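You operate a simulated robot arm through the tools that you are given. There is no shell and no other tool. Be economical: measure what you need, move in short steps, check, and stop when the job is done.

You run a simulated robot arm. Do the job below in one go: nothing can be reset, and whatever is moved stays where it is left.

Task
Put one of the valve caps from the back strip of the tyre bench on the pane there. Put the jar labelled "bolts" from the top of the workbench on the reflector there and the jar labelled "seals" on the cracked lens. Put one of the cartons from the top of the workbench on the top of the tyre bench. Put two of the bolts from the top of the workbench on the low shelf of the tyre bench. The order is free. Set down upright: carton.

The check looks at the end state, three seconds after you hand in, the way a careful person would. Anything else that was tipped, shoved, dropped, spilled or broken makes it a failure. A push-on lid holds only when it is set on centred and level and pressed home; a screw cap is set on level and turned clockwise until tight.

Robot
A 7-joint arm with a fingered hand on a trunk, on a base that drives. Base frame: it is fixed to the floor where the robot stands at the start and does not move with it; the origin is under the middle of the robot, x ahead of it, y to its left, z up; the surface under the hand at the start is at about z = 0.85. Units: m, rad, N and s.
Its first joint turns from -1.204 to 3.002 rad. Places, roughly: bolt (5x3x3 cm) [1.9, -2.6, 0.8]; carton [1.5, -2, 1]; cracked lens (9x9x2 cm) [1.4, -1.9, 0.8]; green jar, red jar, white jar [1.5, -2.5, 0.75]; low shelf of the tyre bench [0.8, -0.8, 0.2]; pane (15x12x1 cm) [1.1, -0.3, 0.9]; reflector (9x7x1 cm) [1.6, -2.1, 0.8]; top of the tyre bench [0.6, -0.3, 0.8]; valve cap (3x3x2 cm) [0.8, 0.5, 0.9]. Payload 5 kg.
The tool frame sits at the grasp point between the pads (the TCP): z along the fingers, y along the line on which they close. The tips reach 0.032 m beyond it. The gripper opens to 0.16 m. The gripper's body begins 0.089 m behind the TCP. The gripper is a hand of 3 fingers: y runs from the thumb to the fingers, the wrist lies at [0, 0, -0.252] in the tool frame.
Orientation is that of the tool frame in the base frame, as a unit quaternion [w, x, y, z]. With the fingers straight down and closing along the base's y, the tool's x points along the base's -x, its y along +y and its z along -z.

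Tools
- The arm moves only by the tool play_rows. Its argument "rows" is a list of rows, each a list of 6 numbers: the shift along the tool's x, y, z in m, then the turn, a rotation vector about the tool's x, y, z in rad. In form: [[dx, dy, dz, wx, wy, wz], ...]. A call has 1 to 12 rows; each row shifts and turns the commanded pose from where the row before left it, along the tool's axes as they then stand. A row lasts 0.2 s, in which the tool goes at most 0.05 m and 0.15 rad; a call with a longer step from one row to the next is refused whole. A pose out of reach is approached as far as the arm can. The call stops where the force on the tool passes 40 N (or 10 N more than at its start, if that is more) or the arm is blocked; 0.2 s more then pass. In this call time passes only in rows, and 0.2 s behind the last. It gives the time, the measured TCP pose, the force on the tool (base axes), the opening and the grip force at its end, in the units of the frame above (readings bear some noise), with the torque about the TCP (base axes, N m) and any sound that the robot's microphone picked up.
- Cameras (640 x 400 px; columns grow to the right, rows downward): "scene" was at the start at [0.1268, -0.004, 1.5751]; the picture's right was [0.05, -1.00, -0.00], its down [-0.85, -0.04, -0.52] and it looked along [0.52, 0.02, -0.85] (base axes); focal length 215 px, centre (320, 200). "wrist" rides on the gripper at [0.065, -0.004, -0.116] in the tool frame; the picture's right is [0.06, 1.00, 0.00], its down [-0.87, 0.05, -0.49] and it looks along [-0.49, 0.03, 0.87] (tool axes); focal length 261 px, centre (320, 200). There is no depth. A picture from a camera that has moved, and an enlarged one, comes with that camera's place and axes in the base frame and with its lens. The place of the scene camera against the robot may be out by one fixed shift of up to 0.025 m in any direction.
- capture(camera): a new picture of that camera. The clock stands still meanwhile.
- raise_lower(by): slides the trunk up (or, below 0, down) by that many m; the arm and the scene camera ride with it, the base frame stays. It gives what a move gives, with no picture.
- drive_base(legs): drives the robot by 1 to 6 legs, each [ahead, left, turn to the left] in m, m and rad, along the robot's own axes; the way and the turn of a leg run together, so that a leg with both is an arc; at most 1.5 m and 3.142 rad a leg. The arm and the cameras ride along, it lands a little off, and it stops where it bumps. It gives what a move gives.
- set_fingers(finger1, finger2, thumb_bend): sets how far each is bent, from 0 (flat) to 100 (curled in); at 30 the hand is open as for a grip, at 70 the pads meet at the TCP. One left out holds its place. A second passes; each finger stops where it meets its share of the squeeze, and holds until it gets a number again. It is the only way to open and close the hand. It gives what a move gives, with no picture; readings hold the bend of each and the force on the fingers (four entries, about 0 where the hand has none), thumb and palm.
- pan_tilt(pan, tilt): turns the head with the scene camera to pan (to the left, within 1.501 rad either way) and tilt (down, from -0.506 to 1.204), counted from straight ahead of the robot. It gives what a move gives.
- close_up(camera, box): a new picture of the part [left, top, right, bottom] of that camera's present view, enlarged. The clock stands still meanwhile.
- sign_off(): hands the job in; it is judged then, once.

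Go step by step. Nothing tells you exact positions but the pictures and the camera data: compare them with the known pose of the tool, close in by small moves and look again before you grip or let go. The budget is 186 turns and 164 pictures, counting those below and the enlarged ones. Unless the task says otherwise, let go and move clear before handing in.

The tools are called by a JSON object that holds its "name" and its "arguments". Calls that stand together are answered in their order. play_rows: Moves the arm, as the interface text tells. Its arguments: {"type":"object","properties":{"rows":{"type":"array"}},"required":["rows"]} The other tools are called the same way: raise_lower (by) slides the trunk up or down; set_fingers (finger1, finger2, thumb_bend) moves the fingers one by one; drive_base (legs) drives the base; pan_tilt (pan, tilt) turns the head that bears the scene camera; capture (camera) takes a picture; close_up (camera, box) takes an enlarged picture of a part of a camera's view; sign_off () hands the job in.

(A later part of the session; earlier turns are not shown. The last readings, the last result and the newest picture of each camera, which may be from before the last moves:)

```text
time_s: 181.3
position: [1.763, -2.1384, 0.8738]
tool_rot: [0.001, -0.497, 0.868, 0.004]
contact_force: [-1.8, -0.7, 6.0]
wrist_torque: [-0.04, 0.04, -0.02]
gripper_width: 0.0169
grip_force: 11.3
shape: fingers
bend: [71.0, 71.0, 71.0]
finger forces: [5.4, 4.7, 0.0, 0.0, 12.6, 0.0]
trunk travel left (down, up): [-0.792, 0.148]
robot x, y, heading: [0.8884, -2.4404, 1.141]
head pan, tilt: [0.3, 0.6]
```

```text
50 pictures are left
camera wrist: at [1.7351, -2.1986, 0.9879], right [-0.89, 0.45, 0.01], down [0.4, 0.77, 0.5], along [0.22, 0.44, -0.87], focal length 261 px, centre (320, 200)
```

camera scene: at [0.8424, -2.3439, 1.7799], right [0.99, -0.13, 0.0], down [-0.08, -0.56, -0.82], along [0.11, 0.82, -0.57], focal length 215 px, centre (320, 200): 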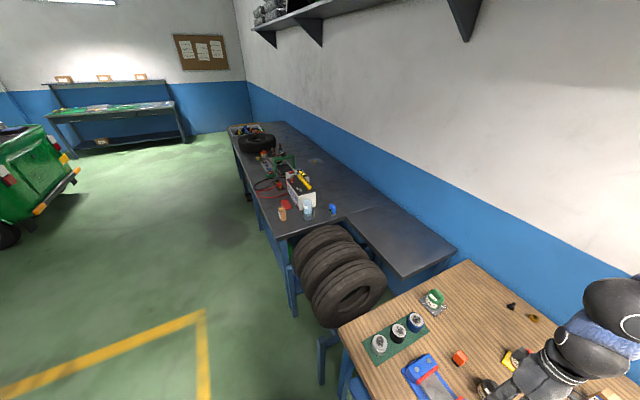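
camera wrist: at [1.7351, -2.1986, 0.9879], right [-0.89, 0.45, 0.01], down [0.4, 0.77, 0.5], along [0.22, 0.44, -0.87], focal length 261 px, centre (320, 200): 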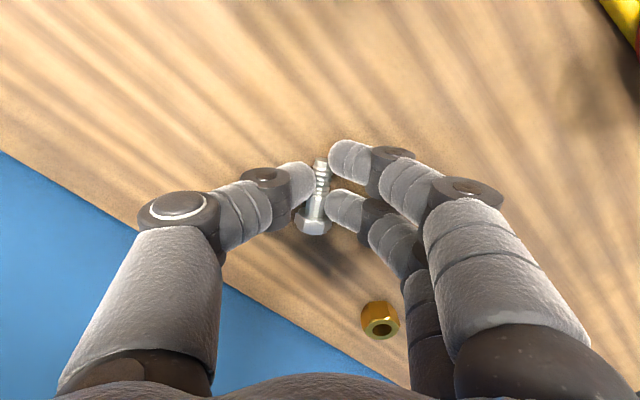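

{"name": "raise_lower", "arguments": {"by": 0.01}}

{"name": "raise_lower", "arguments": {"by": 0.03}}

{"name": "capture", "arguments": {"camera": "wrist"}}

```text
time_s: 181.8
position: [1.7642, -2.1383, 0.8843]
tool_rot: [0.0, -0.496, 0.868, 0.004]
contact_force: [0.5, 0.5, -1.4]
wrist_torque: [-0.06, 0.0, -0.01]
gripper_width: 0.0167
grip_force: 7.0
shape: fingers
bend: [71.0, 71.0, 70.0]
finger forces: [3.6, 3.7, 0.0, 0.1, 6.8, 0.1]
trunk travel left (down, up): [-0.802, 0.138]
robot x, y, heading: [0.8886, -2.4398, 1.136]
head pan, tilt: [0.3, 0.6]
```

```text
time_s: 182.6
position: [1.7635, -2.1396, 0.9129]
tool_rot: [0.0, -0.497, 0.868, 0.003]
contact_force: [0.5, -0.3, -0.2]
wrist_torque: [0.0, 0.01, -0.03]
gripper_width: 0.0165
grip_force: 7.2
shape: fingers
bend: [71.0, 71.0, 70.0]
finger forces: [3.6, 3.8, 0.0, 0.0, 6.8, 0.0]
trunk travel left (down, up): [-0.832, 0.108]
robot x, y, heading: [0.8869, -2.4361, 1.137]
head pan, tilt: [0.3, 0.6]
```

```text
49 pictures are left
camera wrist: at [1.7361, -2.1984, 1.0269], right [-0.89, 0.45, 0.01], down [0.4, 0.77, 0.5], along [0.22, 0.44, -0.87], focal length 261 px, centre (320, 200)
```

wrist: 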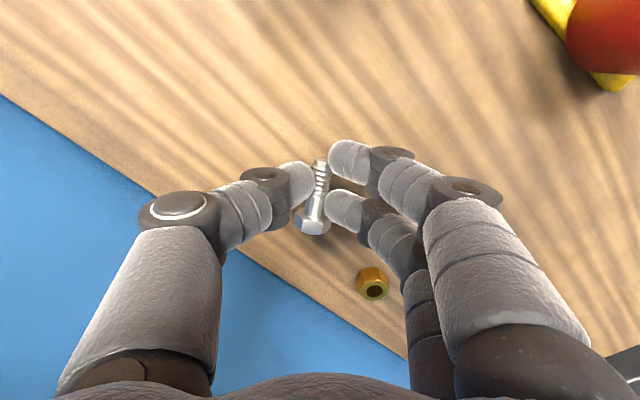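

Bolt is held. Lift, drive back out, and along to the shelf opening.

{"name": "raise_lower", "arguments": {"by": 0.1}}

{"name": "drive_base", "arguments": {"legs": [[-0.619, 0.64, 0], [0.6455, 0.623, 0], [0.6455, 0.623, 0]]}}

{"name": "pan_tilt", "arguments": {"pan": -0.6, "tilt": 0.8}}

{"name": "capture", "arguments": {"camera": "scene"}}

```text
time_s: 183.9
position: [1.7652, -2.1392, 1.0135]
tool_rot: [0.0, -0.496, 0.868, 0.004]
contact_force: [-0.2, -0.9, 0.4]
wrist_torque: [-0.02, 0.04, 0.0]
gripper_width: 0.017
grip_force: 7.3
shape: fingers
bend: [71.0, 71.0, 70.0]
finger forces: [3.6, 3.7, 0.1, 0.0, 6.8, 0.1]
trunk travel left (down, up): [-0.932, 0.008]
robot x, y, heading: [0.8855, -2.4407, 1.137]
head pan, tilt: [0.3, 0.6]
```

```text
time_s: 197.3
position: [0.2899, -0.7202, 1.0127]
tool_rot: [0.0, -0.5, 0.866, 0.004]
contact_force: [-0.4, -0.2, 0.1]
wrist_torque: [0.01, 0.01, -0.01]
gripper_width: 0.0169
grip_force: 6.9
shape: fingers
bend: [71.0, 71.0, 70.0]
finger forces: [3.5, 3.7, 0.1, 0.1, 6.7, 0.0]
trunk travel left (down, up): [-0.932, 0.008]
robot x, y, heading: [-0.5836, -1.0238, 1.145]
head pan, tilt: [0.3, 0.6]
```

```text
time_s: 198.5
position: [0.289, -0.7207, 1.0133]
tool_rot: [0.0, -0.499, 0.867, 0.003]
contact_force: [0.2, 0.6, 0.6]
wrist_torque: [-0.03, -0.01, -0.01]
gripper_width: 0.017
grip_force: 7.0
shape: fingers
bend: [71.0, 71.0, 70.0]
finger forces: [3.5, 3.7, 0.0, 0.0, 6.7, 0.0]
trunk travel left (down, up): [-0.932, 0.008]
robot x, y, heading: [-0.5826, -1.0258, 1.14]
head pan, tilt: [-0.6, 0.799]
```

```text
48 pictures are left
camera scene: at [-0.4855, -0.9449, 1.7735], right [0.52, -0.85, 0.0], down [-0.61, -0.37, -0.7], along [0.6, 0.36, -0.72], focal length 215 px, centre (320, 200)
```

scene: 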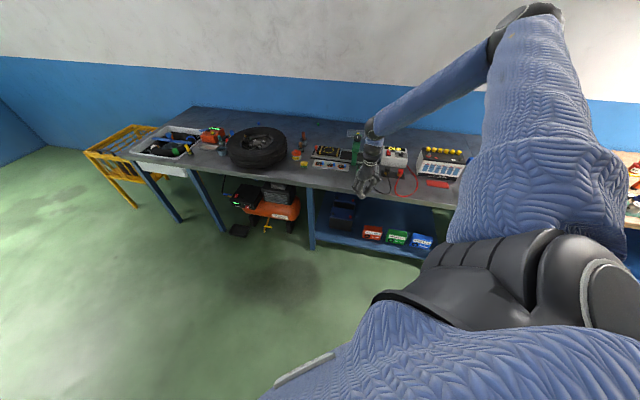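

Hand is in front of the bench, at s≈0.78. Lower to shelf height and look.

{"name": "raise_lower", "arguments": {"by": -0.4}}

{"name": "raise_lower", "arguments": {"by": -0.25}}

{"name": "capture", "arguments": {"camera": "wrist"}}

{"name": "capture", "arguments": {"camera": "scene"}}

```text
time_s: 202.4
position: [0.2895, -0.7185, 0.6148]
tool_rot: [-0.001, -0.499, 0.867, 0.004]
contact_force: [-0.1, -0.1, -0.4]
wrist_torque: [-0.02, 0.01, 0.0]
gripper_width: 0.0167
grip_force: 7.5
shape: fingers
bend: [71.0, 71.0, 70.0]
finger forces: [3.5, 3.7, 0.0, 0.1, 6.5, 0.1]
trunk travel left (down, up): [-0.532, 0.408]
robot x, y, heading: [-0.5867, -1.0268, 1.145]
head pan, tilt: [-0.6, 0.799]
```

```text
time_s: 204.9
position: [0.2892, -0.7195, 0.3629]
tool_rot: [0.001, -0.499, 0.867, 0.003]
contact_force: [0.0, -0.6, -1.1]
wrist_torque: [0.01, 0.0, 0.03]
gripper_width: 0.0169
grip_force: 6.5
shape: fingers
bend: [71.0, 71.0, 70.0]
finger forces: [3.6, 3.7, 0.0, 0.0, 6.5, 0.0]
trunk travel left (down, up): [-0.282, 0.658]
robot x, y, heading: [-0.5828, -1.0283, 1.148]
head pan, tilt: [-0.6, 0.799]
```

```text
47 pictures are left
camera wrist: at [0.2607, -0.7795, 0.4777], right [-0.9, 0.45, 0.01], down [0.39, 0.78, 0.5], along [0.22, 0.45, -0.87], focal length 261 px, centre (320, 200)
```

wrist: 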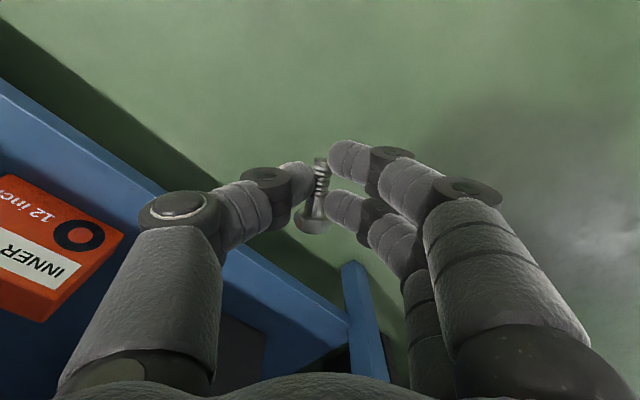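

```text
46 pictures are left
camera scene: at [-0.4858, -0.9452, 1.1236], right [0.52, -0.86, 0.0], down [-0.61, -0.37, -0.7], along [0.6, 0.36, -0.72], focal length 215 px, centre (320, 200)
```

scene: 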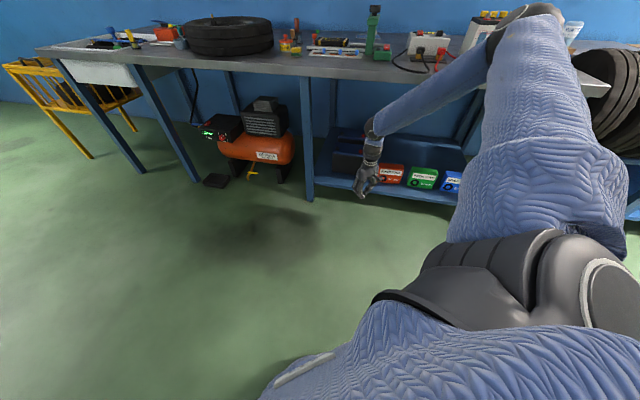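

The shelf's front edge is near n≈0.19; I'll go in ~6 cm, between the leg and the red box. Advance by driving.

{"name": "drive_base", "arguments": {"legs": [[0.1865, -0.1166, 0]]}}

{"name": "capture", "arguments": {"camera": "wrist"}}

{"name": "capture", "arguments": {"camera": "scene"}}

```text
time_s: 206.6
position: [0.4439, -0.6079, 0.3574]
tool_rot: [-0.009, -0.505, 0.863, 0.003]
contact_force: [0.8, 0.4, -0.3]
wrist_torque: [-0.02, 0.0, 0.02]
gripper_width: 0.0164
grip_force: 6.5
shape: fingers
bend: [71.0, 71.0, 70.0]
finger forces: [3.6, 3.8, 0.1, 0.0, 6.4, 0.0]
trunk travel left (down, up): [-0.282, 0.658]
robot x, y, heading: [-0.4155, -0.9157, 1.157]
head pan, tilt: [-0.6, 0.799]
stopped in leg 1: the robot was blocked; the commanded pose is now the measured one
```

```text
45 pictures are left
camera wrist: at [0.4185, -0.6667, 0.4727], right [-0.9, 0.43, 0.01], down [0.39, 0.79, 0.48], along [0.2, 0.44, -0.88], focal length 261 px, centre (320, 200)
```

wrist: 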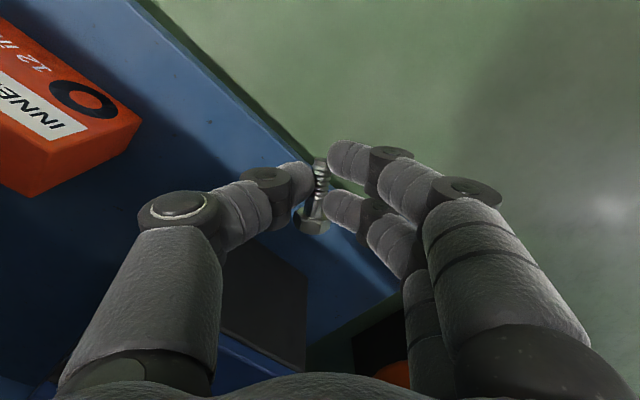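

```text
44 pictures are left
camera scene: at [-0.3184, -0.8311, 1.1237], right [0.52, -0.85, 0.0], down [-0.61, -0.38, -0.7], along [0.59, 0.37, -0.72], focal length 215 px, centre (320, 200)
```

scene: 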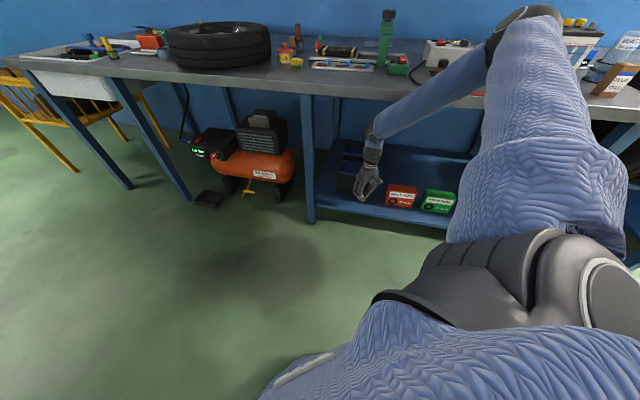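

The forearm touched the bench edge, and the views show the shelf lies lower and deeper than I thought (z≈0.12–0.15, edge n≈0.28). Back off a little, lower further, and look again.

{"name": "drive_base", "arguments": {"legs": [[-0.028, 0.028, 0]]}}

{"name": "raise_lower", "arguments": {"by": -0.1}}

{"name": "capture", "arguments": {"camera": "wrist"}}

{"name": "close_up", "arguments": {"camera": "scene", "box": [290, 60, 490, 240]}}

```text
time_s: 207.5
position: [0.408, -0.6215, 0.3582]
tool_rot: [-0.009, -0.506, 0.863, 0.003]
contact_force: [-0.1, 0.2, -0.1]
wrist_torque: [0.0, 0.03, 0.03]
gripper_width: 0.0165
grip_force: 6.5
shape: fingers
bend: [71.0, 71.0, 70.0]
finger forces: [3.4, 3.8, 0.2, 0.0, 6.3, 0.1]
trunk travel left (down, up): [-0.282, 0.658]
robot x, y, heading: [-0.4482, -0.9264, 1.153]
head pan, tilt: [-0.6, 0.799]
```

```text
time_s: 208.8
position: [0.4078, -0.6208, 0.2567]
tool_rot: [-0.008, -0.505, 0.863, 0.003]
contact_force: [-0.2, -0.1, -0.2]
wrist_torque: [0.0, -0.03, 0.01]
gripper_width: 0.0168
grip_force: 6.5
shape: fingers
bend: [71.0, 71.0, 70.0]
finger forces: [3.4, 3.8, 0.1, 0.0, 6.3, 0.0]
trunk travel left (down, up): [-0.182, 0.758]
robot x, y, heading: [-0.4536, -0.9268, 1.154]
head pan, tilt: [-0.6, 0.799]
```

```text
43 pictures are left
camera wrist: at [0.3811, -0.6796, 0.3726], right [-0.9, 0.43, 0.01], down [0.39, 0.79, 0.48], along [0.2, 0.44, -0.88], focal length 261 px, centre (320, 200)
```

wrist: 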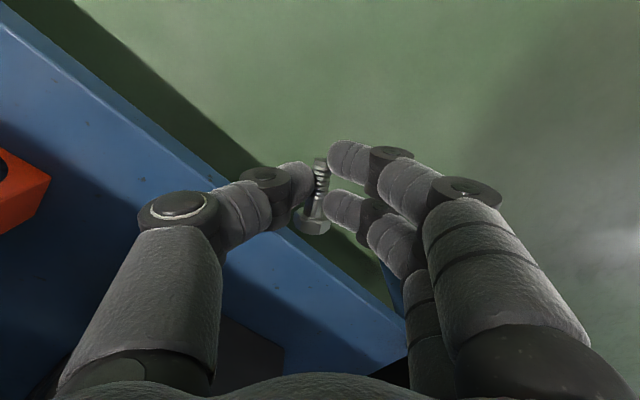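

```text
2.22 times, centred on (390, 150) of scene
camera zoom: at [-0.3559, -0.8449, 1.0236], right [0.52, -0.85, 0.0], down [-0.61, -0.38, -0.7], along [0.59, 0.37, -0.72], focal length 478 px, centre (164, 311)
```

zoom: 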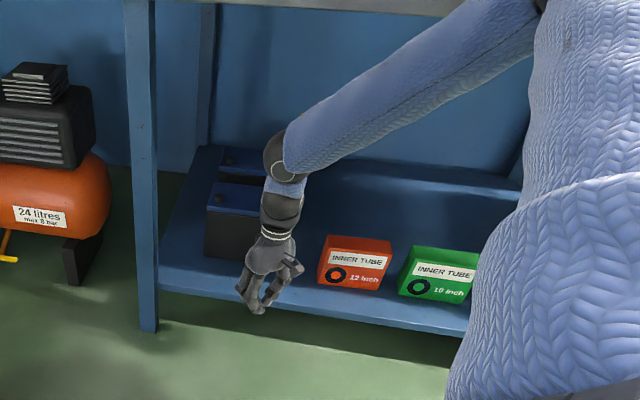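

Shelf top ≈ z 0.11, front edge n ≈ 0.30. I tilt the hand forward 0.4 rad so the wrist stays back from the bench edge, and lower a bit.

{"name": "play_rows", "arguments": {"rows": [[0, 0, 0, 0.0663, -0.0749, 0], [0, 0, 0, 0.0663, -0.0749, 0], [0, 0, 0, 0.0663, -0.0749, 0], [0, 0, 0, 0.0663, -0.0749, 0]]}}

{"name": "raise_lower", "arguments": {"by": -0.05}}

{"name": "capture", "arguments": {"camera": "wrist"}}

{"name": "capture", "arguments": {"camera": "scene"}}

```text
time_s: 209.8
position: [0.4059, -0.6223, 0.2556]
tool_rot: [0.186, -0.496, 0.847, -0.035]
contact_force: [0.3, 0.2, -0.4]
wrist_torque: [-0.01, 0.03, 0.0]
gripper_width: 0.0165
grip_force: 6.7
shape: fingers
bend: [71.0, 71.0, 70.0]
finger forces: [3.5, 3.9, 0.0, 0.0, 6.1, 0.0]
trunk travel left (down, up): [-0.182, 0.758]
robot x, y, heading: [-0.4515, -0.9298, 1.15]
head pan, tilt: [-0.6, 0.799]
```

```text
time_s: 210.7
position: [0.406, -0.6215, 0.2064]
tool_rot: [0.187, -0.496, 0.847, -0.036]
contact_force: [-0.1, -0.2, -0.2]
wrist_torque: [0.01, 0.01, -0.01]
gripper_width: 0.0164
grip_force: 7.3
shape: fingers
bend: [71.0, 71.0, 70.0]
finger forces: [3.5, 3.7, 0.0, 0.0, 6.2, 0.0]
trunk travel left (down, up): [-0.132, 0.808]
robot x, y, heading: [-0.4508, -0.9279, 1.155]
head pan, tilt: [-0.6, 0.799]
```

```text
41 pictures are left
camera wrist: at [0.3414, -0.6933, 0.2954], right [-0.85, 0.45, -0.26], down [0.16, 0.71, 0.69], along [0.5, 0.54, -0.68], focal length 261 px, centre (320, 200)
```

wrist: 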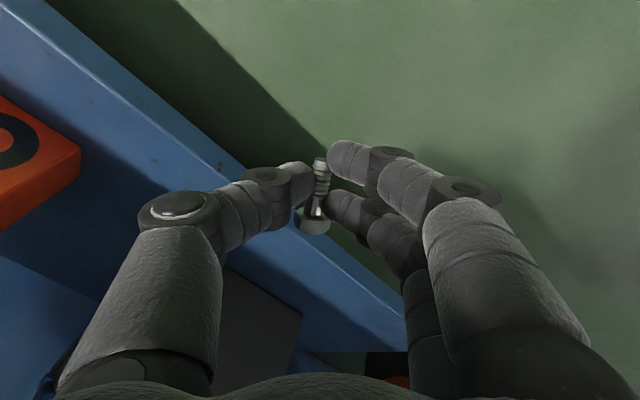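

```text
40 pictures are left
camera scene: at [-0.356, -0.8449, 0.9736], right [0.52, -0.85, 0.0], down [-0.61, -0.38, -0.7], along [0.59, 0.37, -0.72], focal length 215 px, centre (320, 200)
```

scene: 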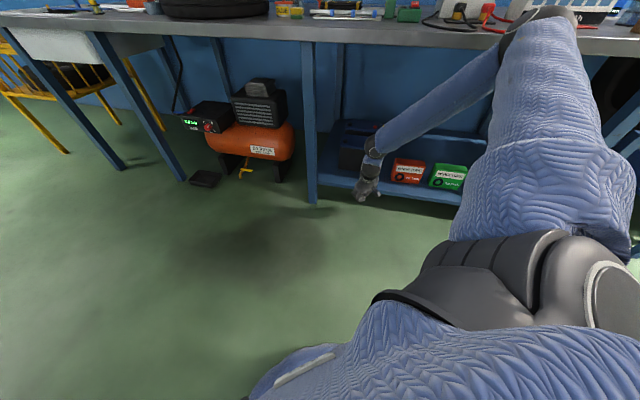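

Tilt fine. Combined views put the shelf at z≈0.145 with the edge at n≈0.28. Raise 2 cm for clearance and drive in.

{"name": "raise_lower", "arguments": {"by": 0.02}}

{"name": "drive_base", "arguments": {"legs": [[0.116, -0.124, 0]]}}

{"name": "capture", "arguments": {"camera": "wrist"}}

{"name": "capture", "arguments": {"camera": "scene"}}

```text
time_s: 211.4
position: [0.4067, -0.6207, 0.2258]
tool_rot: [0.185, -0.496, 0.847, -0.036]
contact_force: [0.1, -0.5, -0.2]
wrist_torque: [0.0, 0.05, -0.03]
gripper_width: 0.0161
grip_force: 6.7
shape: fingers
bend: [71.0, 71.0, 70.0]
finger forces: [3.4, 3.8, 0.1, 0.0, 6.1, 0.0]
trunk travel left (down, up): [-0.152, 0.788]
robot x, y, heading: [-0.4558, -0.9263, 1.15]
head pan, tilt: [-0.6, 0.799]
```

```text
time_s: 212.8
position: [0.5184, -0.5912, 0.2201]
tool_rot: [0.173, -0.5, 0.848, -0.039]
contact_force: [-0.1, -0.1, -0.3]
wrist_torque: [0.0, 0.04, -0.02]
gripper_width: 0.0165
grip_force: 6.9
shape: fingers
bend: [71.0, 71.0, 69.0]
finger forces: [3.6, 3.9, 0.0, 0.0, 6.5, 0.0]
trunk travel left (down, up): [-0.152, 0.788]
robot x, y, heading: [-0.323, -0.878, 1.153]
head pan, tilt: [-0.6, 0.799]
stopped in leg 1: the robot was blocked; the commanded pose is now the measured one
```

```text
39 pictures are left
camera wrist: at [0.4548, -0.6616, 0.3121], right [-0.86, 0.44, -0.25], down [0.17, 0.72, 0.67], along [0.48, 0.53, -0.7], focal length 261 px, centre (320, 200)
```

wrist: 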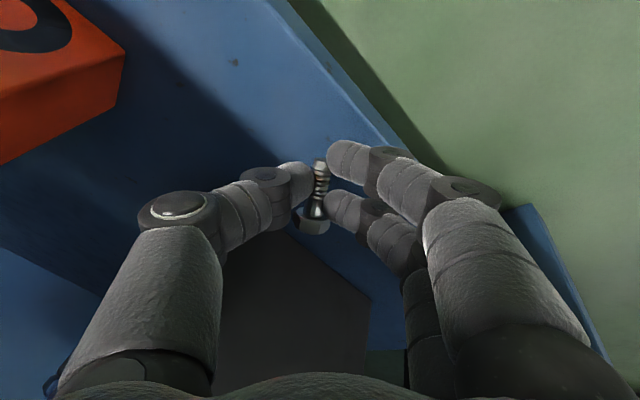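

```text
38 pictures are left
camera scene: at [-0.2319, -0.7985, 0.996], right [0.52, -0.85, 0.0], down [-0.61, -0.37, -0.7], along [0.6, 0.37, -0.71], focal length 215 px, centre (320, 200)
```

scene: 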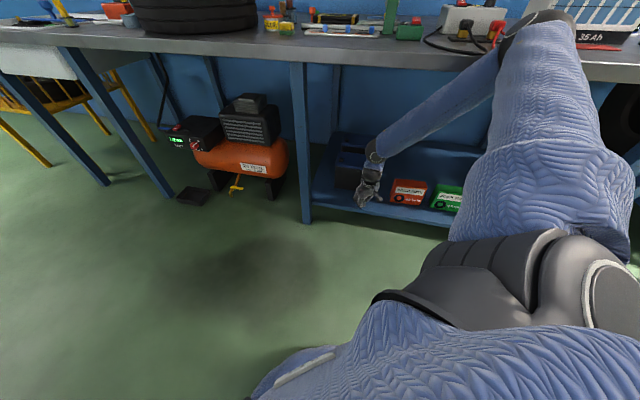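

Elbow meets the bench edge again, with the bolt just ~2 cm inside the shelf edge. Back off 1.5 cm and extend the arm 6 cm instead.

{"name": "drive_base", "arguments": {"legs": [[-0.011, 0.012, 0]]}}

{"name": "play_rows", "arguments": {"rows": [[-0.014, -0.0125, 0.007, 0, 0, 0], [-0.014, -0.0125, 0.007, 0, 0, 0], [-0.014, -0.0125, 0.007, 0, 0, 0]]}}

{"name": "capture", "arguments": {"camera": "wrist"}}

```text
time_s: 213.6
position: [0.507, -0.5947, 0.2125]
tool_rot: [0.17, -0.5, 0.848, -0.037]
contact_force: [0.4, 0.2, 0.0]
wrist_torque: [0.02, 0.04, -0.01]
gripper_width: 0.0163
grip_force: 7.3
shape: fingers
bend: [71.0, 71.0, 69.0]
finger forces: [3.6, 3.9, 0.1, 0.0, 6.3, 0.0]
trunk travel left (down, up): [-0.152, 0.788]
robot x, y, heading: [-0.3368, -0.882, 1.155]
head pan, tilt: [-0.6, 0.799]
```

```text
time_s: 214.4
position: [0.5627, -0.5799, 0.2128]
tool_rot: [0.171, -0.499, 0.849, -0.038]
contact_force: [-0.4, 0.5, -0.2]
wrist_torque: [-0.02, 0.02, 0.0]
gripper_width: 0.0164
grip_force: 6.5
shape: fingers
bend: [71.0, 71.0, 69.0]
finger forces: [3.6, 3.8, 0.0, 0.0, 6.3, 0.0]
trunk travel left (down, up): [-0.152, 0.788]
robot x, y, heading: [-0.3426, -0.8823, 1.147]
head pan, tilt: [-0.6, 0.799]
```

```text
37 pictures are left
camera wrist: at [0.4995, -0.6505, 0.3046], right [-0.86, 0.44, -0.25], down [0.18, 0.72, 0.67], along [0.48, 0.53, -0.7], focal length 261 px, centre (320, 200)
```

wrist: 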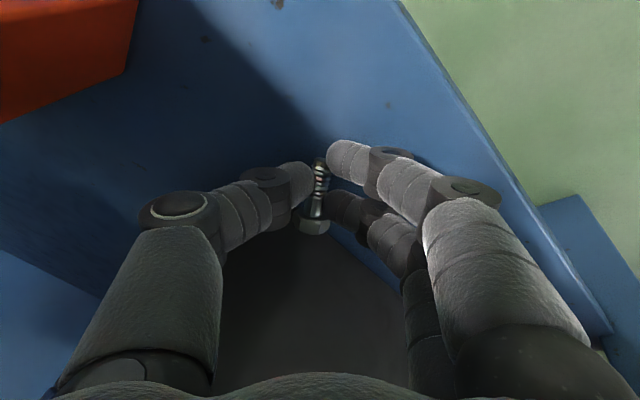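

Now well over the shelf. Lower stepwise to contact.

{"name": "raise_lower", "arguments": {"by": -0.02}}

{"name": "raise_lower", "arguments": {"by": -0.008}}

{"name": "capture", "arguments": {"camera": "wrist"}}

```text
time_s: 215.1
position: [0.5644, -0.5736, 0.196]
tool_rot: [0.175, -0.5, 0.847, -0.036]
contact_force: [-4.0, 8.4, 30.0]
wrist_torque: [-0.08, 0.1, -0.07]
gripper_width: 0.0143
grip_force: 25.0
shape: fingers
bend: [75.0, 71.0, 69.0]
finger forces: [32.4, 2.1, 0.0, 0.0, 14.7, 0.1]
trunk travel left (down, up): [-0.132, 0.808]
robot x, y, heading: [-0.3351, -0.8793, 1.152]
head pan, tilt: [-0.6, 0.799]
```

```text
time_s: 215.4
position: [0.5651, -0.5721, 0.1953]
tool_rot: [0.175, -0.499, 0.848, -0.035]
contact_force: [-4.2, -2.6, 27.2]
wrist_torque: [-0.33, 0.0, -0.07]
gripper_width: 0.0147
grip_force: 25.8
shape: fingers
bend: [76.0, 71.0, 69.0]
finger forces: [30.8, 2.4, 0.0, 0.0, 17.6, 0.1]
trunk travel left (down, up): [-0.129, 0.811]
robot x, y, heading: [-0.3371, -0.8849, 1.158]
head pan, tilt: [-0.6, 0.799]
stopped: the force on the tool passed its limit at 49 N (the readings are from after the stop); the commanded pose is now the measured one
```

```text
36 pictures are left
camera wrist: at [0.5015, -0.6433, 0.2864], right [-0.86, 0.44, -0.25], down [0.17, 0.72, 0.67], along [0.48, 0.54, -0.69], focal length 261 px, centre (320, 200)
```

wrist: 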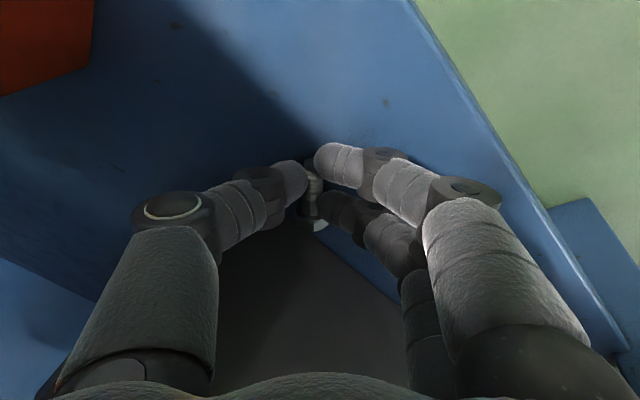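

Contact (finger on shelf). Ease up 6 mm and release.

{"name": "raise_lower", "arguments": {"by": 0.006}}

{"name": "set_fingers", "arguments": {"finger1": 66, "finger2": 65, "thumb_bend": 66}}

{"name": "capture", "arguments": {"camera": "wrist"}}

```text
time_s: 216.0
position: [0.5651, -0.5725, 0.1992]
tool_rot: [0.173, -0.5, 0.848, -0.036]
contact_force: [1.3, 2.2, 10.5]
wrist_torque: [-0.11, -0.05, 0.05]
gripper_width: 0.0138
grip_force: 15.0
shape: fingers
bend: [73.0, 71.0, 69.0]
finger forces: [18.3, 2.3, 0.0, 0.0, 9.4, 0.1]
trunk travel left (down, up): [-0.135, 0.805]
robot x, y, heading: [-0.3341, -0.8833, 1.149]
head pan, tilt: [-0.6, 0.799]
```

```text
time_s: 217.0
position: [0.5646, -0.5733, 0.1998]
tool_rot: [0.173, -0.5, 0.848, -0.036]
contact_force: [1.1, 0.4, 12.0]
wrist_torque: [0.01, -0.03, 0.01]
gripper_width: 0.0157
grip_force: 5.9
shape: fingers
bend: [73.0, 68.0, 66.0]
finger forces: [8.9, 2.8, 0.1, 0.0, 0.5, 0.0]
trunk travel left (down, up): [-0.135, 0.805]
robot x, y, heading: [-0.3355, -0.8827, 1.156]
head pan, tilt: [-0.6, 0.799]
```

```text
35 pictures are left
camera wrist: at [0.5013, -0.6444, 0.2902], right [-0.86, 0.44, -0.25], down [0.17, 0.72, 0.67], along [0.48, 0.54, -0.7], focal length 261 px, centre (320, 200)
```

wrist: 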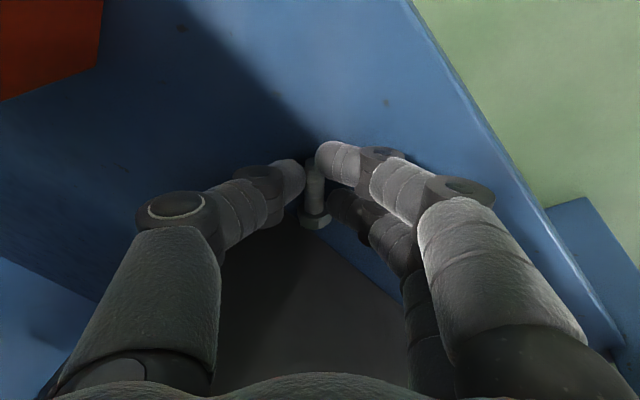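

Fingers still bear on the shelf; raise 8 mm, open thumb more, then lift away.

{"name": "raise_lower", "arguments": {"by": 0.006}}

{"name": "set_fingers", "arguments": {"finger1": 66, "finger2": 65, "thumb_bend": 60}}

{"name": "raise_lower", "arguments": {"by": 0.06}}

{"name": "capture", "arguments": {"camera": "wrist"}}

```text
time_s: 217.5
position: [0.5643, -0.5737, 0.2046]
tool_rot: [0.172, -0.5, 0.848, -0.036]
contact_force: [-0.7, -1.3, 4.6]
wrist_torque: [-0.12, 0.09, -0.03]
gripper_width: 0.0194
grip_force: 2.6
shape: fingers
bend: [70.0, 65.0, 66.0]
finger forces: [5.6, 0.0, 0.0, 0.0, 0.0, 0.0]
trunk travel left (down, up): [-0.141, 0.799]
robot x, y, heading: [-0.3346, -0.8859, 1.152]
head pan, tilt: [-0.6, 0.799]
```

```text
time_s: 218.5
position: [0.5631, -0.5734, 0.204]
tool_rot: [0.173, -0.5, 0.848, -0.036]
contact_force: [0.0, -1.7, 4.7]
wrist_torque: [-0.07, 0.03, 0.0]
gripper_width: 0.0304
grip_force: 2.0
shape: fingers
bend: [70.0, 65.0, 60.0]
finger forces: [4.0, 0.0, 0.0, 0.0, 0.0, 0.1]
trunk travel left (down, up): [-0.141, 0.799]
robot x, y, heading: [-0.337, -0.8816, 1.148]
head pan, tilt: [-0.6, 0.799]
```

```text
time_s: 219.7
position: [0.5483, -0.5917, 0.2175]
tool_rot: [0.159, -0.502, 0.849, -0.04]
contact_force: [-0.5, 0.0, -0.4]
wrist_torque: [-0.02, 0.01, -0.01]
gripper_width: 0.0357
grip_force: 0.1
shape: fingers
bend: [66.0, 65.0, 60.0]
finger forces: [0.1, 0.0, 0.0, 0.0, 0.0, 0.0]
trunk travel left (down, up): [-0.165, 0.775]
robot x, y, heading: [-0.3405, -0.8843, 1.148]
head pan, tilt: [-0.6, 0.799]
stopped: the arm was blocked; the commanded pose is now the measured one
```

```text
34 pictures are left
camera wrist: at [0.4871, -0.6605, 0.3114], right [-0.87, 0.44, -0.24], down [0.19, 0.73, 0.65], along [0.46, 0.52, -0.72], focal length 261 px, centre (320, 200)
```

wrist: 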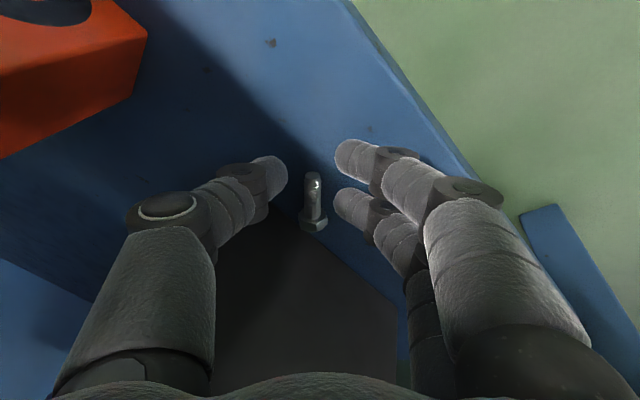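

The elbow is under the bench edge so I can't go straight up; look closely at the bolt before withdrawing along the open side.

{"name": "close_up", "arguments": {"camera": "wrist", "box": [240, 130, 400, 250]}}

```text
3.33 times, centred on (320, 190) of wrist
camera zoom: at [0.4871, -0.6605, 0.3114], right [-0.87, 0.44, -0.24], down [0.19, 0.73, 0.65], along [0.46, 0.52, -0.72], focal length 869 px, centre (320, 233)
```

zoom: 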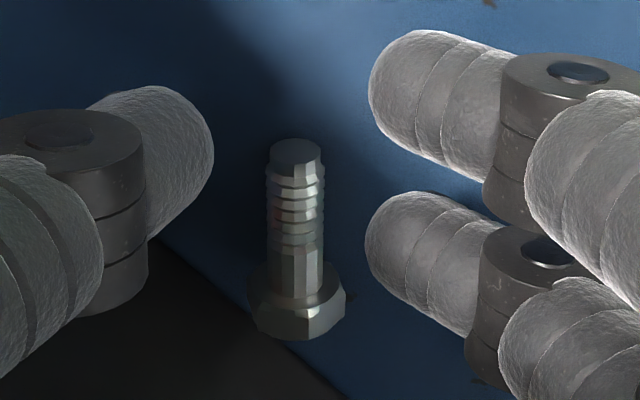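

The bolt lies free on the shelf. Withdraw straight back, out of the open side of the hand.

{"name": "drive_base", "arguments": {"legs": [[-0.08, 0.0, 0]]}}

{"name": "capture", "arguments": {"camera": "wrist"}}

```text
time_s: 220.8
position: [0.5182, -0.6629, 0.2141]
tool_rot: [0.159, -0.501, 0.85, -0.04]
contact_force: [-0.6, -1.4, 0.8]
wrist_torque: [-0.01, -0.02, -0.01]
gripper_width: 0.0356
grip_force: 0.1
shape: fingers
bend: [66.0, 65.0, 60.0]
finger forces: [0.0, 0.0, 0.0, 0.0, 0.1, 0.1]
trunk travel left (down, up): [-0.165, 0.775]
robot x, y, heading: [-0.3702, -0.9565, 1.15]
head pan, tilt: [-0.6, 0.799]
```

```text
32 pictures are left
camera wrist: at [0.4562, -0.7326, 0.3075], right [-0.87, 0.44, -0.24], down [0.19, 0.73, 0.65], along [0.46, 0.52, -0.72], focal length 261 px, centre (320, 200)
```

wrist: 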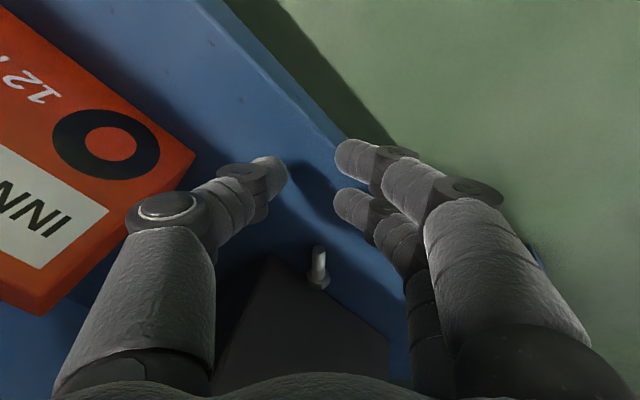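

{"name": "drive_base", "arguments": {"legs": [[-0.206, 0.219, 0]]}}

{"name": "pan_tilt", "arguments": {"pan": -0.4, "tilt": 0.7}}

{"name": "close_up", "arguments": {"camera": "scene", "box": [300, 130, 480, 240]}}

```text
time_s: 222.8
position: [0.2338, -0.7603, 0.2135]
tool_rot: [0.16, -0.502, 0.849, -0.04]
contact_force: [0.6, -0.1, -0.7]
wrist_torque: [0.0, 0.0, -0.02]
gripper_width: 0.0358
grip_force: 0.0
shape: fingers
bend: [66.0, 65.0, 60.0]
finger forces: [0.0, 0.1, 0.0, 0.0, 0.1, 0.0]
trunk travel left (down, up): [-0.165, 0.775]
robot x, y, heading: [-0.6567, -1.0573, 1.157]
head pan, tilt: [-0.6, 0.799]
```

```text
time_s: 223.6
position: [0.2325, -0.761, 0.2127]
tool_rot: [0.16, -0.502, 0.849, -0.039]
contact_force: [1.0, 0.6, -0.9]
wrist_torque: [-0.02, -0.01, 0.01]
gripper_width: 0.0362
grip_force: 0.1
shape: fingers
bend: [66.0, 65.0, 60.0]
finger forces: [0.1, 0.1, 0.1, 0.0, 0.1, 0.0]
trunk travel left (down, up): [-0.165, 0.775]
robot x, y, heading: [-0.6548, -1.0546, 1.156]
head pan, tilt: [-0.4, 0.7]
```

```text
3.56 times, centred on (390, 185) of scene
camera zoom: at [-0.5652, -0.9594, 1.0152], right [0.68, -0.73, 0.0], down [-0.47, -0.44, -0.76], along [0.56, 0.52, -0.64], focal length 765 px, centre (71, 253)
```

zoom: 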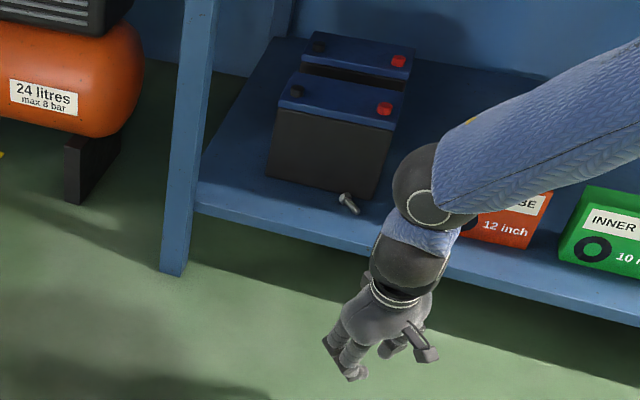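

First bolt lies safely on the shelf. Raise, un-tilt and yaw the hand, then go back for the second bolt.

{"name": "raise_lower", "arguments": {"by": 0.4}}

{"name": "raise_lower", "arguments": {"by": 0.37}}

{"name": "play_rows", "arguments": {"rows": [[0, 0, 0, -0.0769, 0.0787, 0], [0, 0, 0, -0.0769, 0.0787, 0], [0, 0, 0, -0.0769, 0.0787, 0], [0, 0, 0, 0, 0, -0.144], [0, 0, 0, 0, 0, -0.144], [0, 0, 0, 0, 0, -0.144], [0, 0, -0.04, 0, 0, -0.144]]}}

{"name": "drive_base", "arguments": {"legs": [[-0.722, -0.671, 0], [-0.722, -0.671, 0], [0.623, -0.671, 0]]}}

{"name": "capture", "arguments": {"camera": "wrist"}}

```text
time_s: 227.4
position: [0.2333, -0.7607, 0.6135]
tool_rot: [0.159, -0.502, 0.849, -0.039]
contact_force: [0.4, -0.1, 1.1]
wrist_torque: [0.01, 0.01, 0.01]
gripper_width: 0.0356
grip_force: 0.1
shape: fingers
bend: [66.0, 65.0, 60.0]
finger forces: [0.1, 0.0, 0.1, 0.1, 0.1, 0.1]
trunk travel left (down, up): [-0.565, 0.375]
robot x, y, heading: [-0.6542, -1.0595, 1.15]
head pan, tilt: [-0.4, 0.7]
```

```text
time_s: 231.0
position: [0.2339, -0.7603, 0.9843]
tool_rot: [0.161, -0.502, 0.849, -0.039]
contact_force: [-0.1, -0.1, 0.9]
wrist_torque: [0.03, 0.0, 0.0]
gripper_width: 0.036
grip_force: 0.1
shape: fingers
bend: [66.0, 65.0, 60.0]
finger forces: [0.1, 0.0, 0.0, 0.0, 0.0, 0.0]
trunk travel left (down, up): [-0.935, 0.005]
robot x, y, heading: [-0.6522, -1.055, 1.155]
head pan, tilt: [-0.4, 0.7]
```

```text
time_s: 232.6
position: [0.2307, -0.7629, 1.0254]
tool_rot: [0.0, 0.733, -0.68, 0.001]
contact_force: [-1.4, -0.2, -0.5]
wrist_torque: [0.06, -0.04, 0.02]
gripper_width: 0.0361
grip_force: 0.0
shape: fingers
bend: [66.0, 65.0, 60.0]
finger forces: [0.1, 0.1, 0.0, 0.0, 0.0, 0.0]
trunk travel left (down, up): [-0.935, 0.005]
robot x, y, heading: [-0.659, -1.0533, 1.151]
head pan, tilt: [-0.4, 0.7]
```

```text
time_s: 244.9
position: [1.2964, -2.5406, 1.0287]
tool_rot: [-0.005, 0.724, -0.69, -0.006]
contact_force: [-0.5, 0.7, 0.6]
wrist_torque: [-0.01, -0.05, 0.01]
gripper_width: 0.0366
grip_force: 0.0
shape: fingers
bend: [66.0, 65.0, 60.0]
finger forces: [0.0, 0.0, 0.0, 0.1, 0.1, 0.0]
trunk travel left (down, up): [-0.935, 0.005]
robot x, y, heading: [0.407, -2.8156, 1.12]
head pan, tilt: [-0.4, 0.7]
stopped in leg 3: the force on the tool passed its limit at 53 N (the readings are from after the stop); the commanded pose is now the measured one
```

```text
30 pictures are left
camera wrist: at [1.3036, -2.6075, 1.1434], right [-0.99, -0.11, 0.0], down [-0.1, 0.86, 0.5], along [-0.06, 0.5, -0.86], focal length 261 px, centre (320, 200)
```

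wrist: 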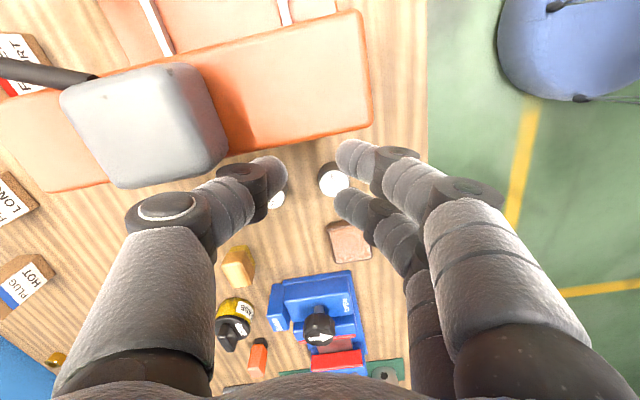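

The thumb bumped the tall orange press. Back off at once and inspect it.

{"name": "drive_base", "arguments": {"legs": [[-0.1, 0.1, 0]]}}

{"name": "pan_tilt", "arguments": {"pan": -0.8, "tilt": 0.8}}

{"name": "capture", "arguments": {"camera": "scene"}}

{"name": "capture", "arguments": {"camera": "wrist"}}

```text
time_s: 246.2
position: [1.165, -2.5855, 1.0236]
tool_rot: [-0.002, 0.725, -0.689, -0.006]
contact_force: [0.0, -0.3, 0.2]
wrist_torque: [0.02, 0.05, 0.01]
gripper_width: 0.0368
grip_force: 0.0
shape: fingers
bend: [66.0, 65.0, 60.0]
finger forces: [0.0, 0.1, 0.0, 0.0, 0.0, 0.0]
trunk travel left (down, up): [-0.935, 0.005]
robot x, y, heading: [0.2734, -2.8591, 1.124]
head pan, tilt: [-0.4, 0.7]
```

```text
time_s: 247.1
position: [1.1639, -2.5853, 1.0256]
tool_rot: [-0.003, 0.725, -0.689, -0.006]
contact_force: [0.0, -0.4, 0.3]
wrist_torque: [0.0, -0.03, 0.0]
gripper_width: 0.0367
grip_force: 0.0
shape: fingers
bend: [66.0, 65.0, 60.0]
finger forces: [0.0, 0.0, 0.0, 0.0, 0.0, 0.0]
trunk travel left (down, up): [-0.935, 0.005]
robot x, y, heading: [0.2713, -2.86, 1.117]
head pan, tilt: [-0.799, 0.799]
```

```text
29 pictures are left
camera scene: at [0.3783, -2.7967, 1.777], right [0.32, -0.95, 0.0], down [-0.68, -0.23, -0.7], along [0.66, 0.22, -0.72], focal length 215 px, centre (320, 200)
```

scene: 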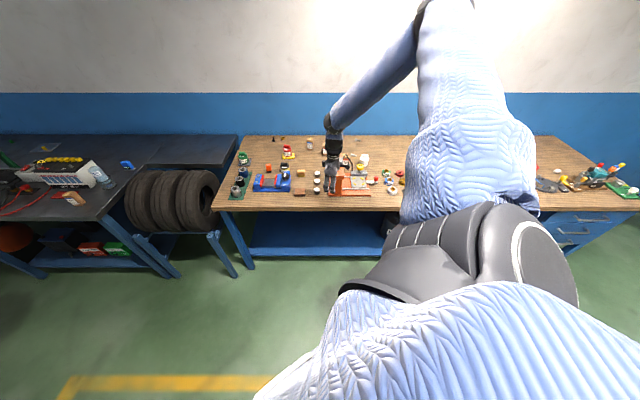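

```text
28 pictures are left
camera wrist: at [1.172, -2.652, 1.1393], right [-0.99, -0.11, 0.0], down [-0.09, 0.86, 0.5], along [-0.06, 0.5, -0.86], focal length 261 px, centre (320, 200)
```

wrist: 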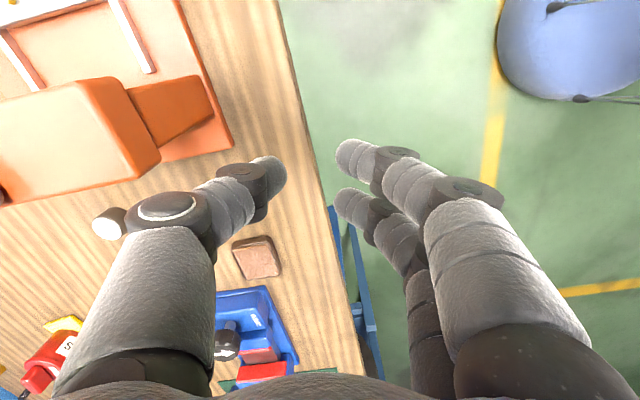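

{"name": "close_up", "arguments": {"camera": "scene", "box": [280, 130, 420, 215]}}

```text
4.57 times, centred on (350, 172) of scene
camera zoom: at [0.3783, -2.7967, 1.777], right [0.32, -0.95, 0.0], down [-0.68, -0.23, -0.7], along [0.66, 0.22, -0.72], focal length 984 px, centre (183, 326)
```

zoom: 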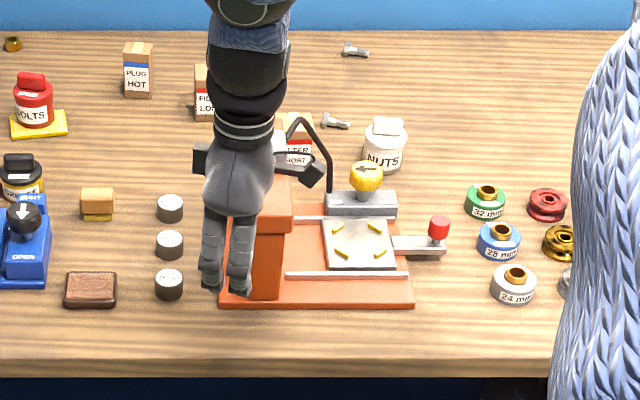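

The press stands where it was. The bolt behind it (near the wall) lies in the open; I'll go around: left of the press, in, then right along the back.

{"name": "play_rows", "arguments": {"rows": [[0, 0.02, -0.03, 0, 0, 0]]}}

{"name": "drive_base", "arguments": {"legs": [[0.198, 0.198, 0], [0.438, -0.438, 0]]}}

{"name": "capture", "arguments": {"camera": "wrist"}}

```text
time_s: 247.5
position: [1.1413, -2.5892, 1.0587]
tool_rot: [-0.003, 0.724, -0.689, -0.006]
contact_force: [-1.1, 0.5, 1.2]
wrist_torque: [0.08, -0.03, 0.02]
gripper_width: 0.0368
grip_force: 0.0
shape: fingers
bend: [66.0, 65.0, 60.0]
finger forces: [0.0, 0.1, 0.1, 0.0, 0.0, 0.0]
trunk travel left (down, up): [-0.935, 0.005]
robot x, y, heading: [0.2703, -2.8598, 1.118]
head pan, tilt: [-0.799, 0.799]
```

```text
time_s: 252.5
position: [1.6431, -2.1187, 1.0563]
tool_rot: [-0.003, 0.723, -0.691, -0.007]
contact_force: [0.2, 0.2, -0.2]
wrist_torque: [0.03, 0.01, -0.02]
gripper_width: 0.0367
grip_force: 0.1
shape: fingers
bend: [66.0, 65.0, 60.0]
finger forces: [0.0, 0.0, 0.1, 0.0, 0.0, 0.0]
trunk travel left (down, up): [-0.935, 0.005]
robot x, y, heading: [0.7706, -2.3877, 1.115]
head pan, tilt: [-0.799, 0.799]
```

```text
26 pictures are left
camera wrist: at [1.6509, -2.1852, 1.17], right [-0.99, -0.11, 0.0], down [-0.09, 0.86, 0.5], along [-0.06, 0.5, -0.86], focal length 261 px, centre (320, 200)
```

wrist: 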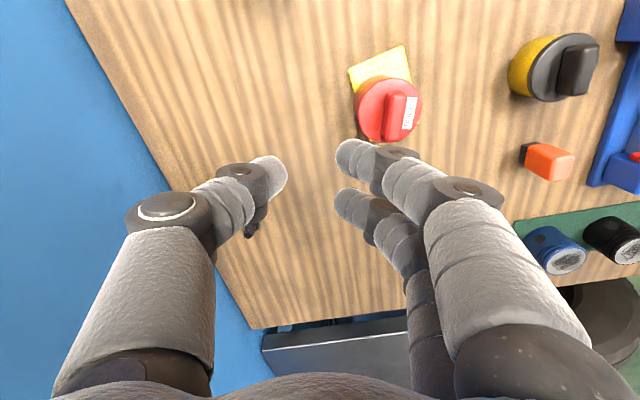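

{"name": "drive_base", "arguments": {"legs": [[-0.354, -0.354, 0], [0.04, -0.04, 0]]}}

{"name": "capture", "arguments": {"camera": "wrist"}}

```text
time_s: 256.1
position: [1.8631, -2.5906, 1.0571]
tool_rot: [-0.004, 0.72, -0.694, -0.006]
contact_force: [0.9, -0.1, -0.2]
wrist_torque: [-0.03, 0.01, 0.0]
gripper_width: 0.0368
grip_force: 0.1
shape: fingers
bend: [66.0, 65.0, 60.0]
finger forces: [0.1, 0.0, 0.0, 0.1, 0.0, 0.1]
trunk travel left (down, up): [-0.935, 0.005]
robot x, y, heading: [0.9883, -2.853, 1.109]
head pan, tilt: [-0.799, 0.799]
```

```text
25 pictures are left
camera wrist: at [1.8695, -2.6579, 1.1711], right [-1.0, -0.1, 0.0], down [-0.08, 0.86, 0.5], along [-0.05, 0.5, -0.86], focal length 261 px, centre (320, 200)
```

wrist: 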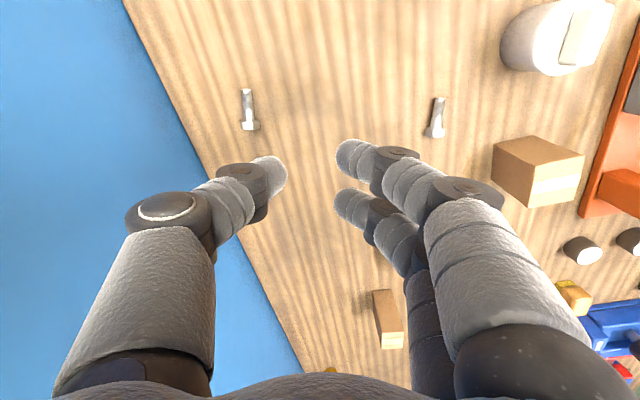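

Both remaining bolts are in view; the nearer one at (1.725, -2.607) is aligned with the hand and has room. Move over it and descend partway.

{"name": "play_rows", "arguments": {"rows": [[0.004, 0.046, 0, 0, 0, 0], [0.004, 0.046, 0, 0, 0, 0], [0.0036, 0.046, 0, 0, 0, 0], [0, 0, 0.04, 0, 0, 0], [0, 0, 0.04, 0, 0, 0]]}}

{"name": "capture", "arguments": {"camera": "wrist"}}

```text
time_s: 257.2
position: [1.7263, -2.6078, 0.9753]
tool_rot: [-0.003, 0.718, -0.696, -0.007]
contact_force: [1.3, -0.2, -0.4]
wrist_torque: [0.01, 0.05, 0.03]
gripper_width: 0.0367
grip_force: 0.0
shape: fingers
bend: [66.0, 65.0, 60.0]
finger forces: [0.0, 0.0, 0.1, 0.0, 0.0, 0.0]
trunk travel left (down, up): [-0.935, 0.005]
robot x, y, heading: [0.9842, -2.8503, 1.106]
head pan, tilt: [-0.799, 0.799]
```

```text
24 pictures are left
camera wrist: at [1.734, -2.6739, 1.0889], right [-1.0, -0.1, 0.01], down [-0.08, 0.86, 0.5], along [-0.05, 0.5, -0.86], focal length 261 px, centre (320, 200)
```

wrist: 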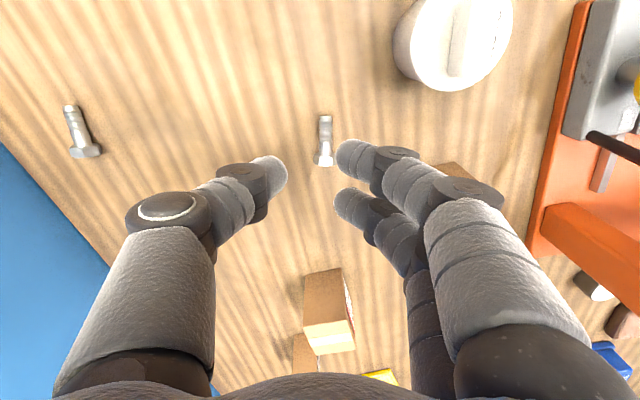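

Centred within 4 mm; correct and descend to the table.

{"name": "play_rows", "arguments": {"rows": [[0.003, 0.0037, 0, 0, 0, 0]]}}

{"name": "raise_lower", "arguments": {"by": -0.09}}

{"name": "set_fingers", "arguments": {"finger1": 66, "finger2": 66, "thumb_bend": 65}}

{"name": "capture", "arguments": {"camera": "wrist"}}

```text
time_s: 257.6
position: [1.722, -2.6105, 0.9782]
tool_rot: [-0.003, 0.72, -0.694, -0.007]
contact_force: [0.0, 0.9, -0.7]
wrist_torque: [0.0, 0.01, 0.02]
gripper_width: 0.0369
grip_force: 0.0
shape: fingers
bend: [66.0, 65.0, 60.0]
finger forces: [0.0, 0.1, 0.0, 0.0, 0.0, 0.0]
trunk travel left (down, up): [-0.935, 0.005]
robot x, y, heading: [0.9888, -2.8467, 1.108]
head pan, tilt: [-0.799, 0.799]
```

```text
time_s: 258.9
position: [1.7205, -2.6102, 0.8878]
tool_rot: [-0.003, 0.72, -0.694, -0.007]
contact_force: [0.1, 1.0, 0.8]
wrist_torque: [-0.02, 0.05, 0.02]
gripper_width: 0.0368
grip_force: 0.1
shape: fingers
bend: [66.0, 65.0, 60.0]
finger forces: [0.0, 0.1, 0.0, 0.1, 0.0, 0.0]
trunk travel left (down, up): [-0.845, 0.095]
robot x, y, heading: [0.9849, -2.8488, 1.104]
head pan, tilt: [-0.799, 0.799]
```

```text
time_s: 259.9
position: [1.7199, -2.6102, 0.8864]
tool_rot: [-0.003, 0.72, -0.694, -0.007]
contact_force: [-0.1, 0.6, -0.4]
wrist_torque: [-0.01, 0.01, 0.0]
gripper_width: 0.0274
grip_force: 0.0
shape: fingers
bend: [66.0, 66.0, 65.0]
finger forces: [0.0, 0.0, 0.0, 0.1, 0.1, 0.0]
trunk travel left (down, up): [-0.845, 0.095]
robot x, y, heading: [0.9834, -2.8484, 1.103]
head pan, tilt: [-0.799, 0.799]
```

```text
23 pictures are left
camera wrist: at [1.7284, -2.677, 1.0011], right [-1.0, -0.1, 0.0], down [-0.08, 0.86, 0.5], along [-0.05, 0.5, -0.86], focal length 261 px, centre (320, 200)
```

wrist: 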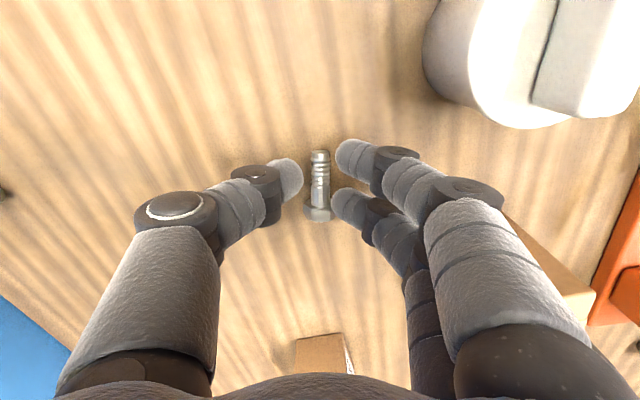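

{"name": "raise_lower", "arguments": {"by": -0.01}}

{"name": "raise_lower", "arguments": {"by": -0.0025}}

```text
time_s: 260.5
position: [1.7218, -2.611, 0.8762]
tool_rot: [-0.003, 0.72, -0.694, -0.007]
contact_force: [0.2, -0.2, -0.2]
wrist_torque: [0.01, -0.04, 0.02]
gripper_width: 0.0274
grip_force: 0.0
shape: fingers
bend: [66.0, 66.0, 65.0]
finger forces: [0.0, 0.0, 0.0, 0.1, 0.0, 0.0]
trunk travel left (down, up): [-0.835, 0.105]
robot x, y, heading: [0.9851, -2.8478, 1.111]
head pan, tilt: [-0.799, 0.799]
```

```text
time_s: 261.0
position: [1.7212, -2.6103, 0.8762]
tool_rot: [-0.004, 0.719, -0.695, -0.006]
contact_force: [3.6, -4.9, 23.3]
wrist_torque: [-0.26, -0.67, -0.1]
gripper_width: 0.0272
grip_force: 11.7
shape: fingers
bend: [66.0, 66.0, 66.0]
finger forces: [1.4, 0.0, 0.0, 0.0, 22.2, 0.0]
trunk travel left (down, up): [-0.833, 0.107]
robot x, y, heading: [0.985, -2.8477, 1.103]
head pan, tilt: [-0.799, 0.799]
```

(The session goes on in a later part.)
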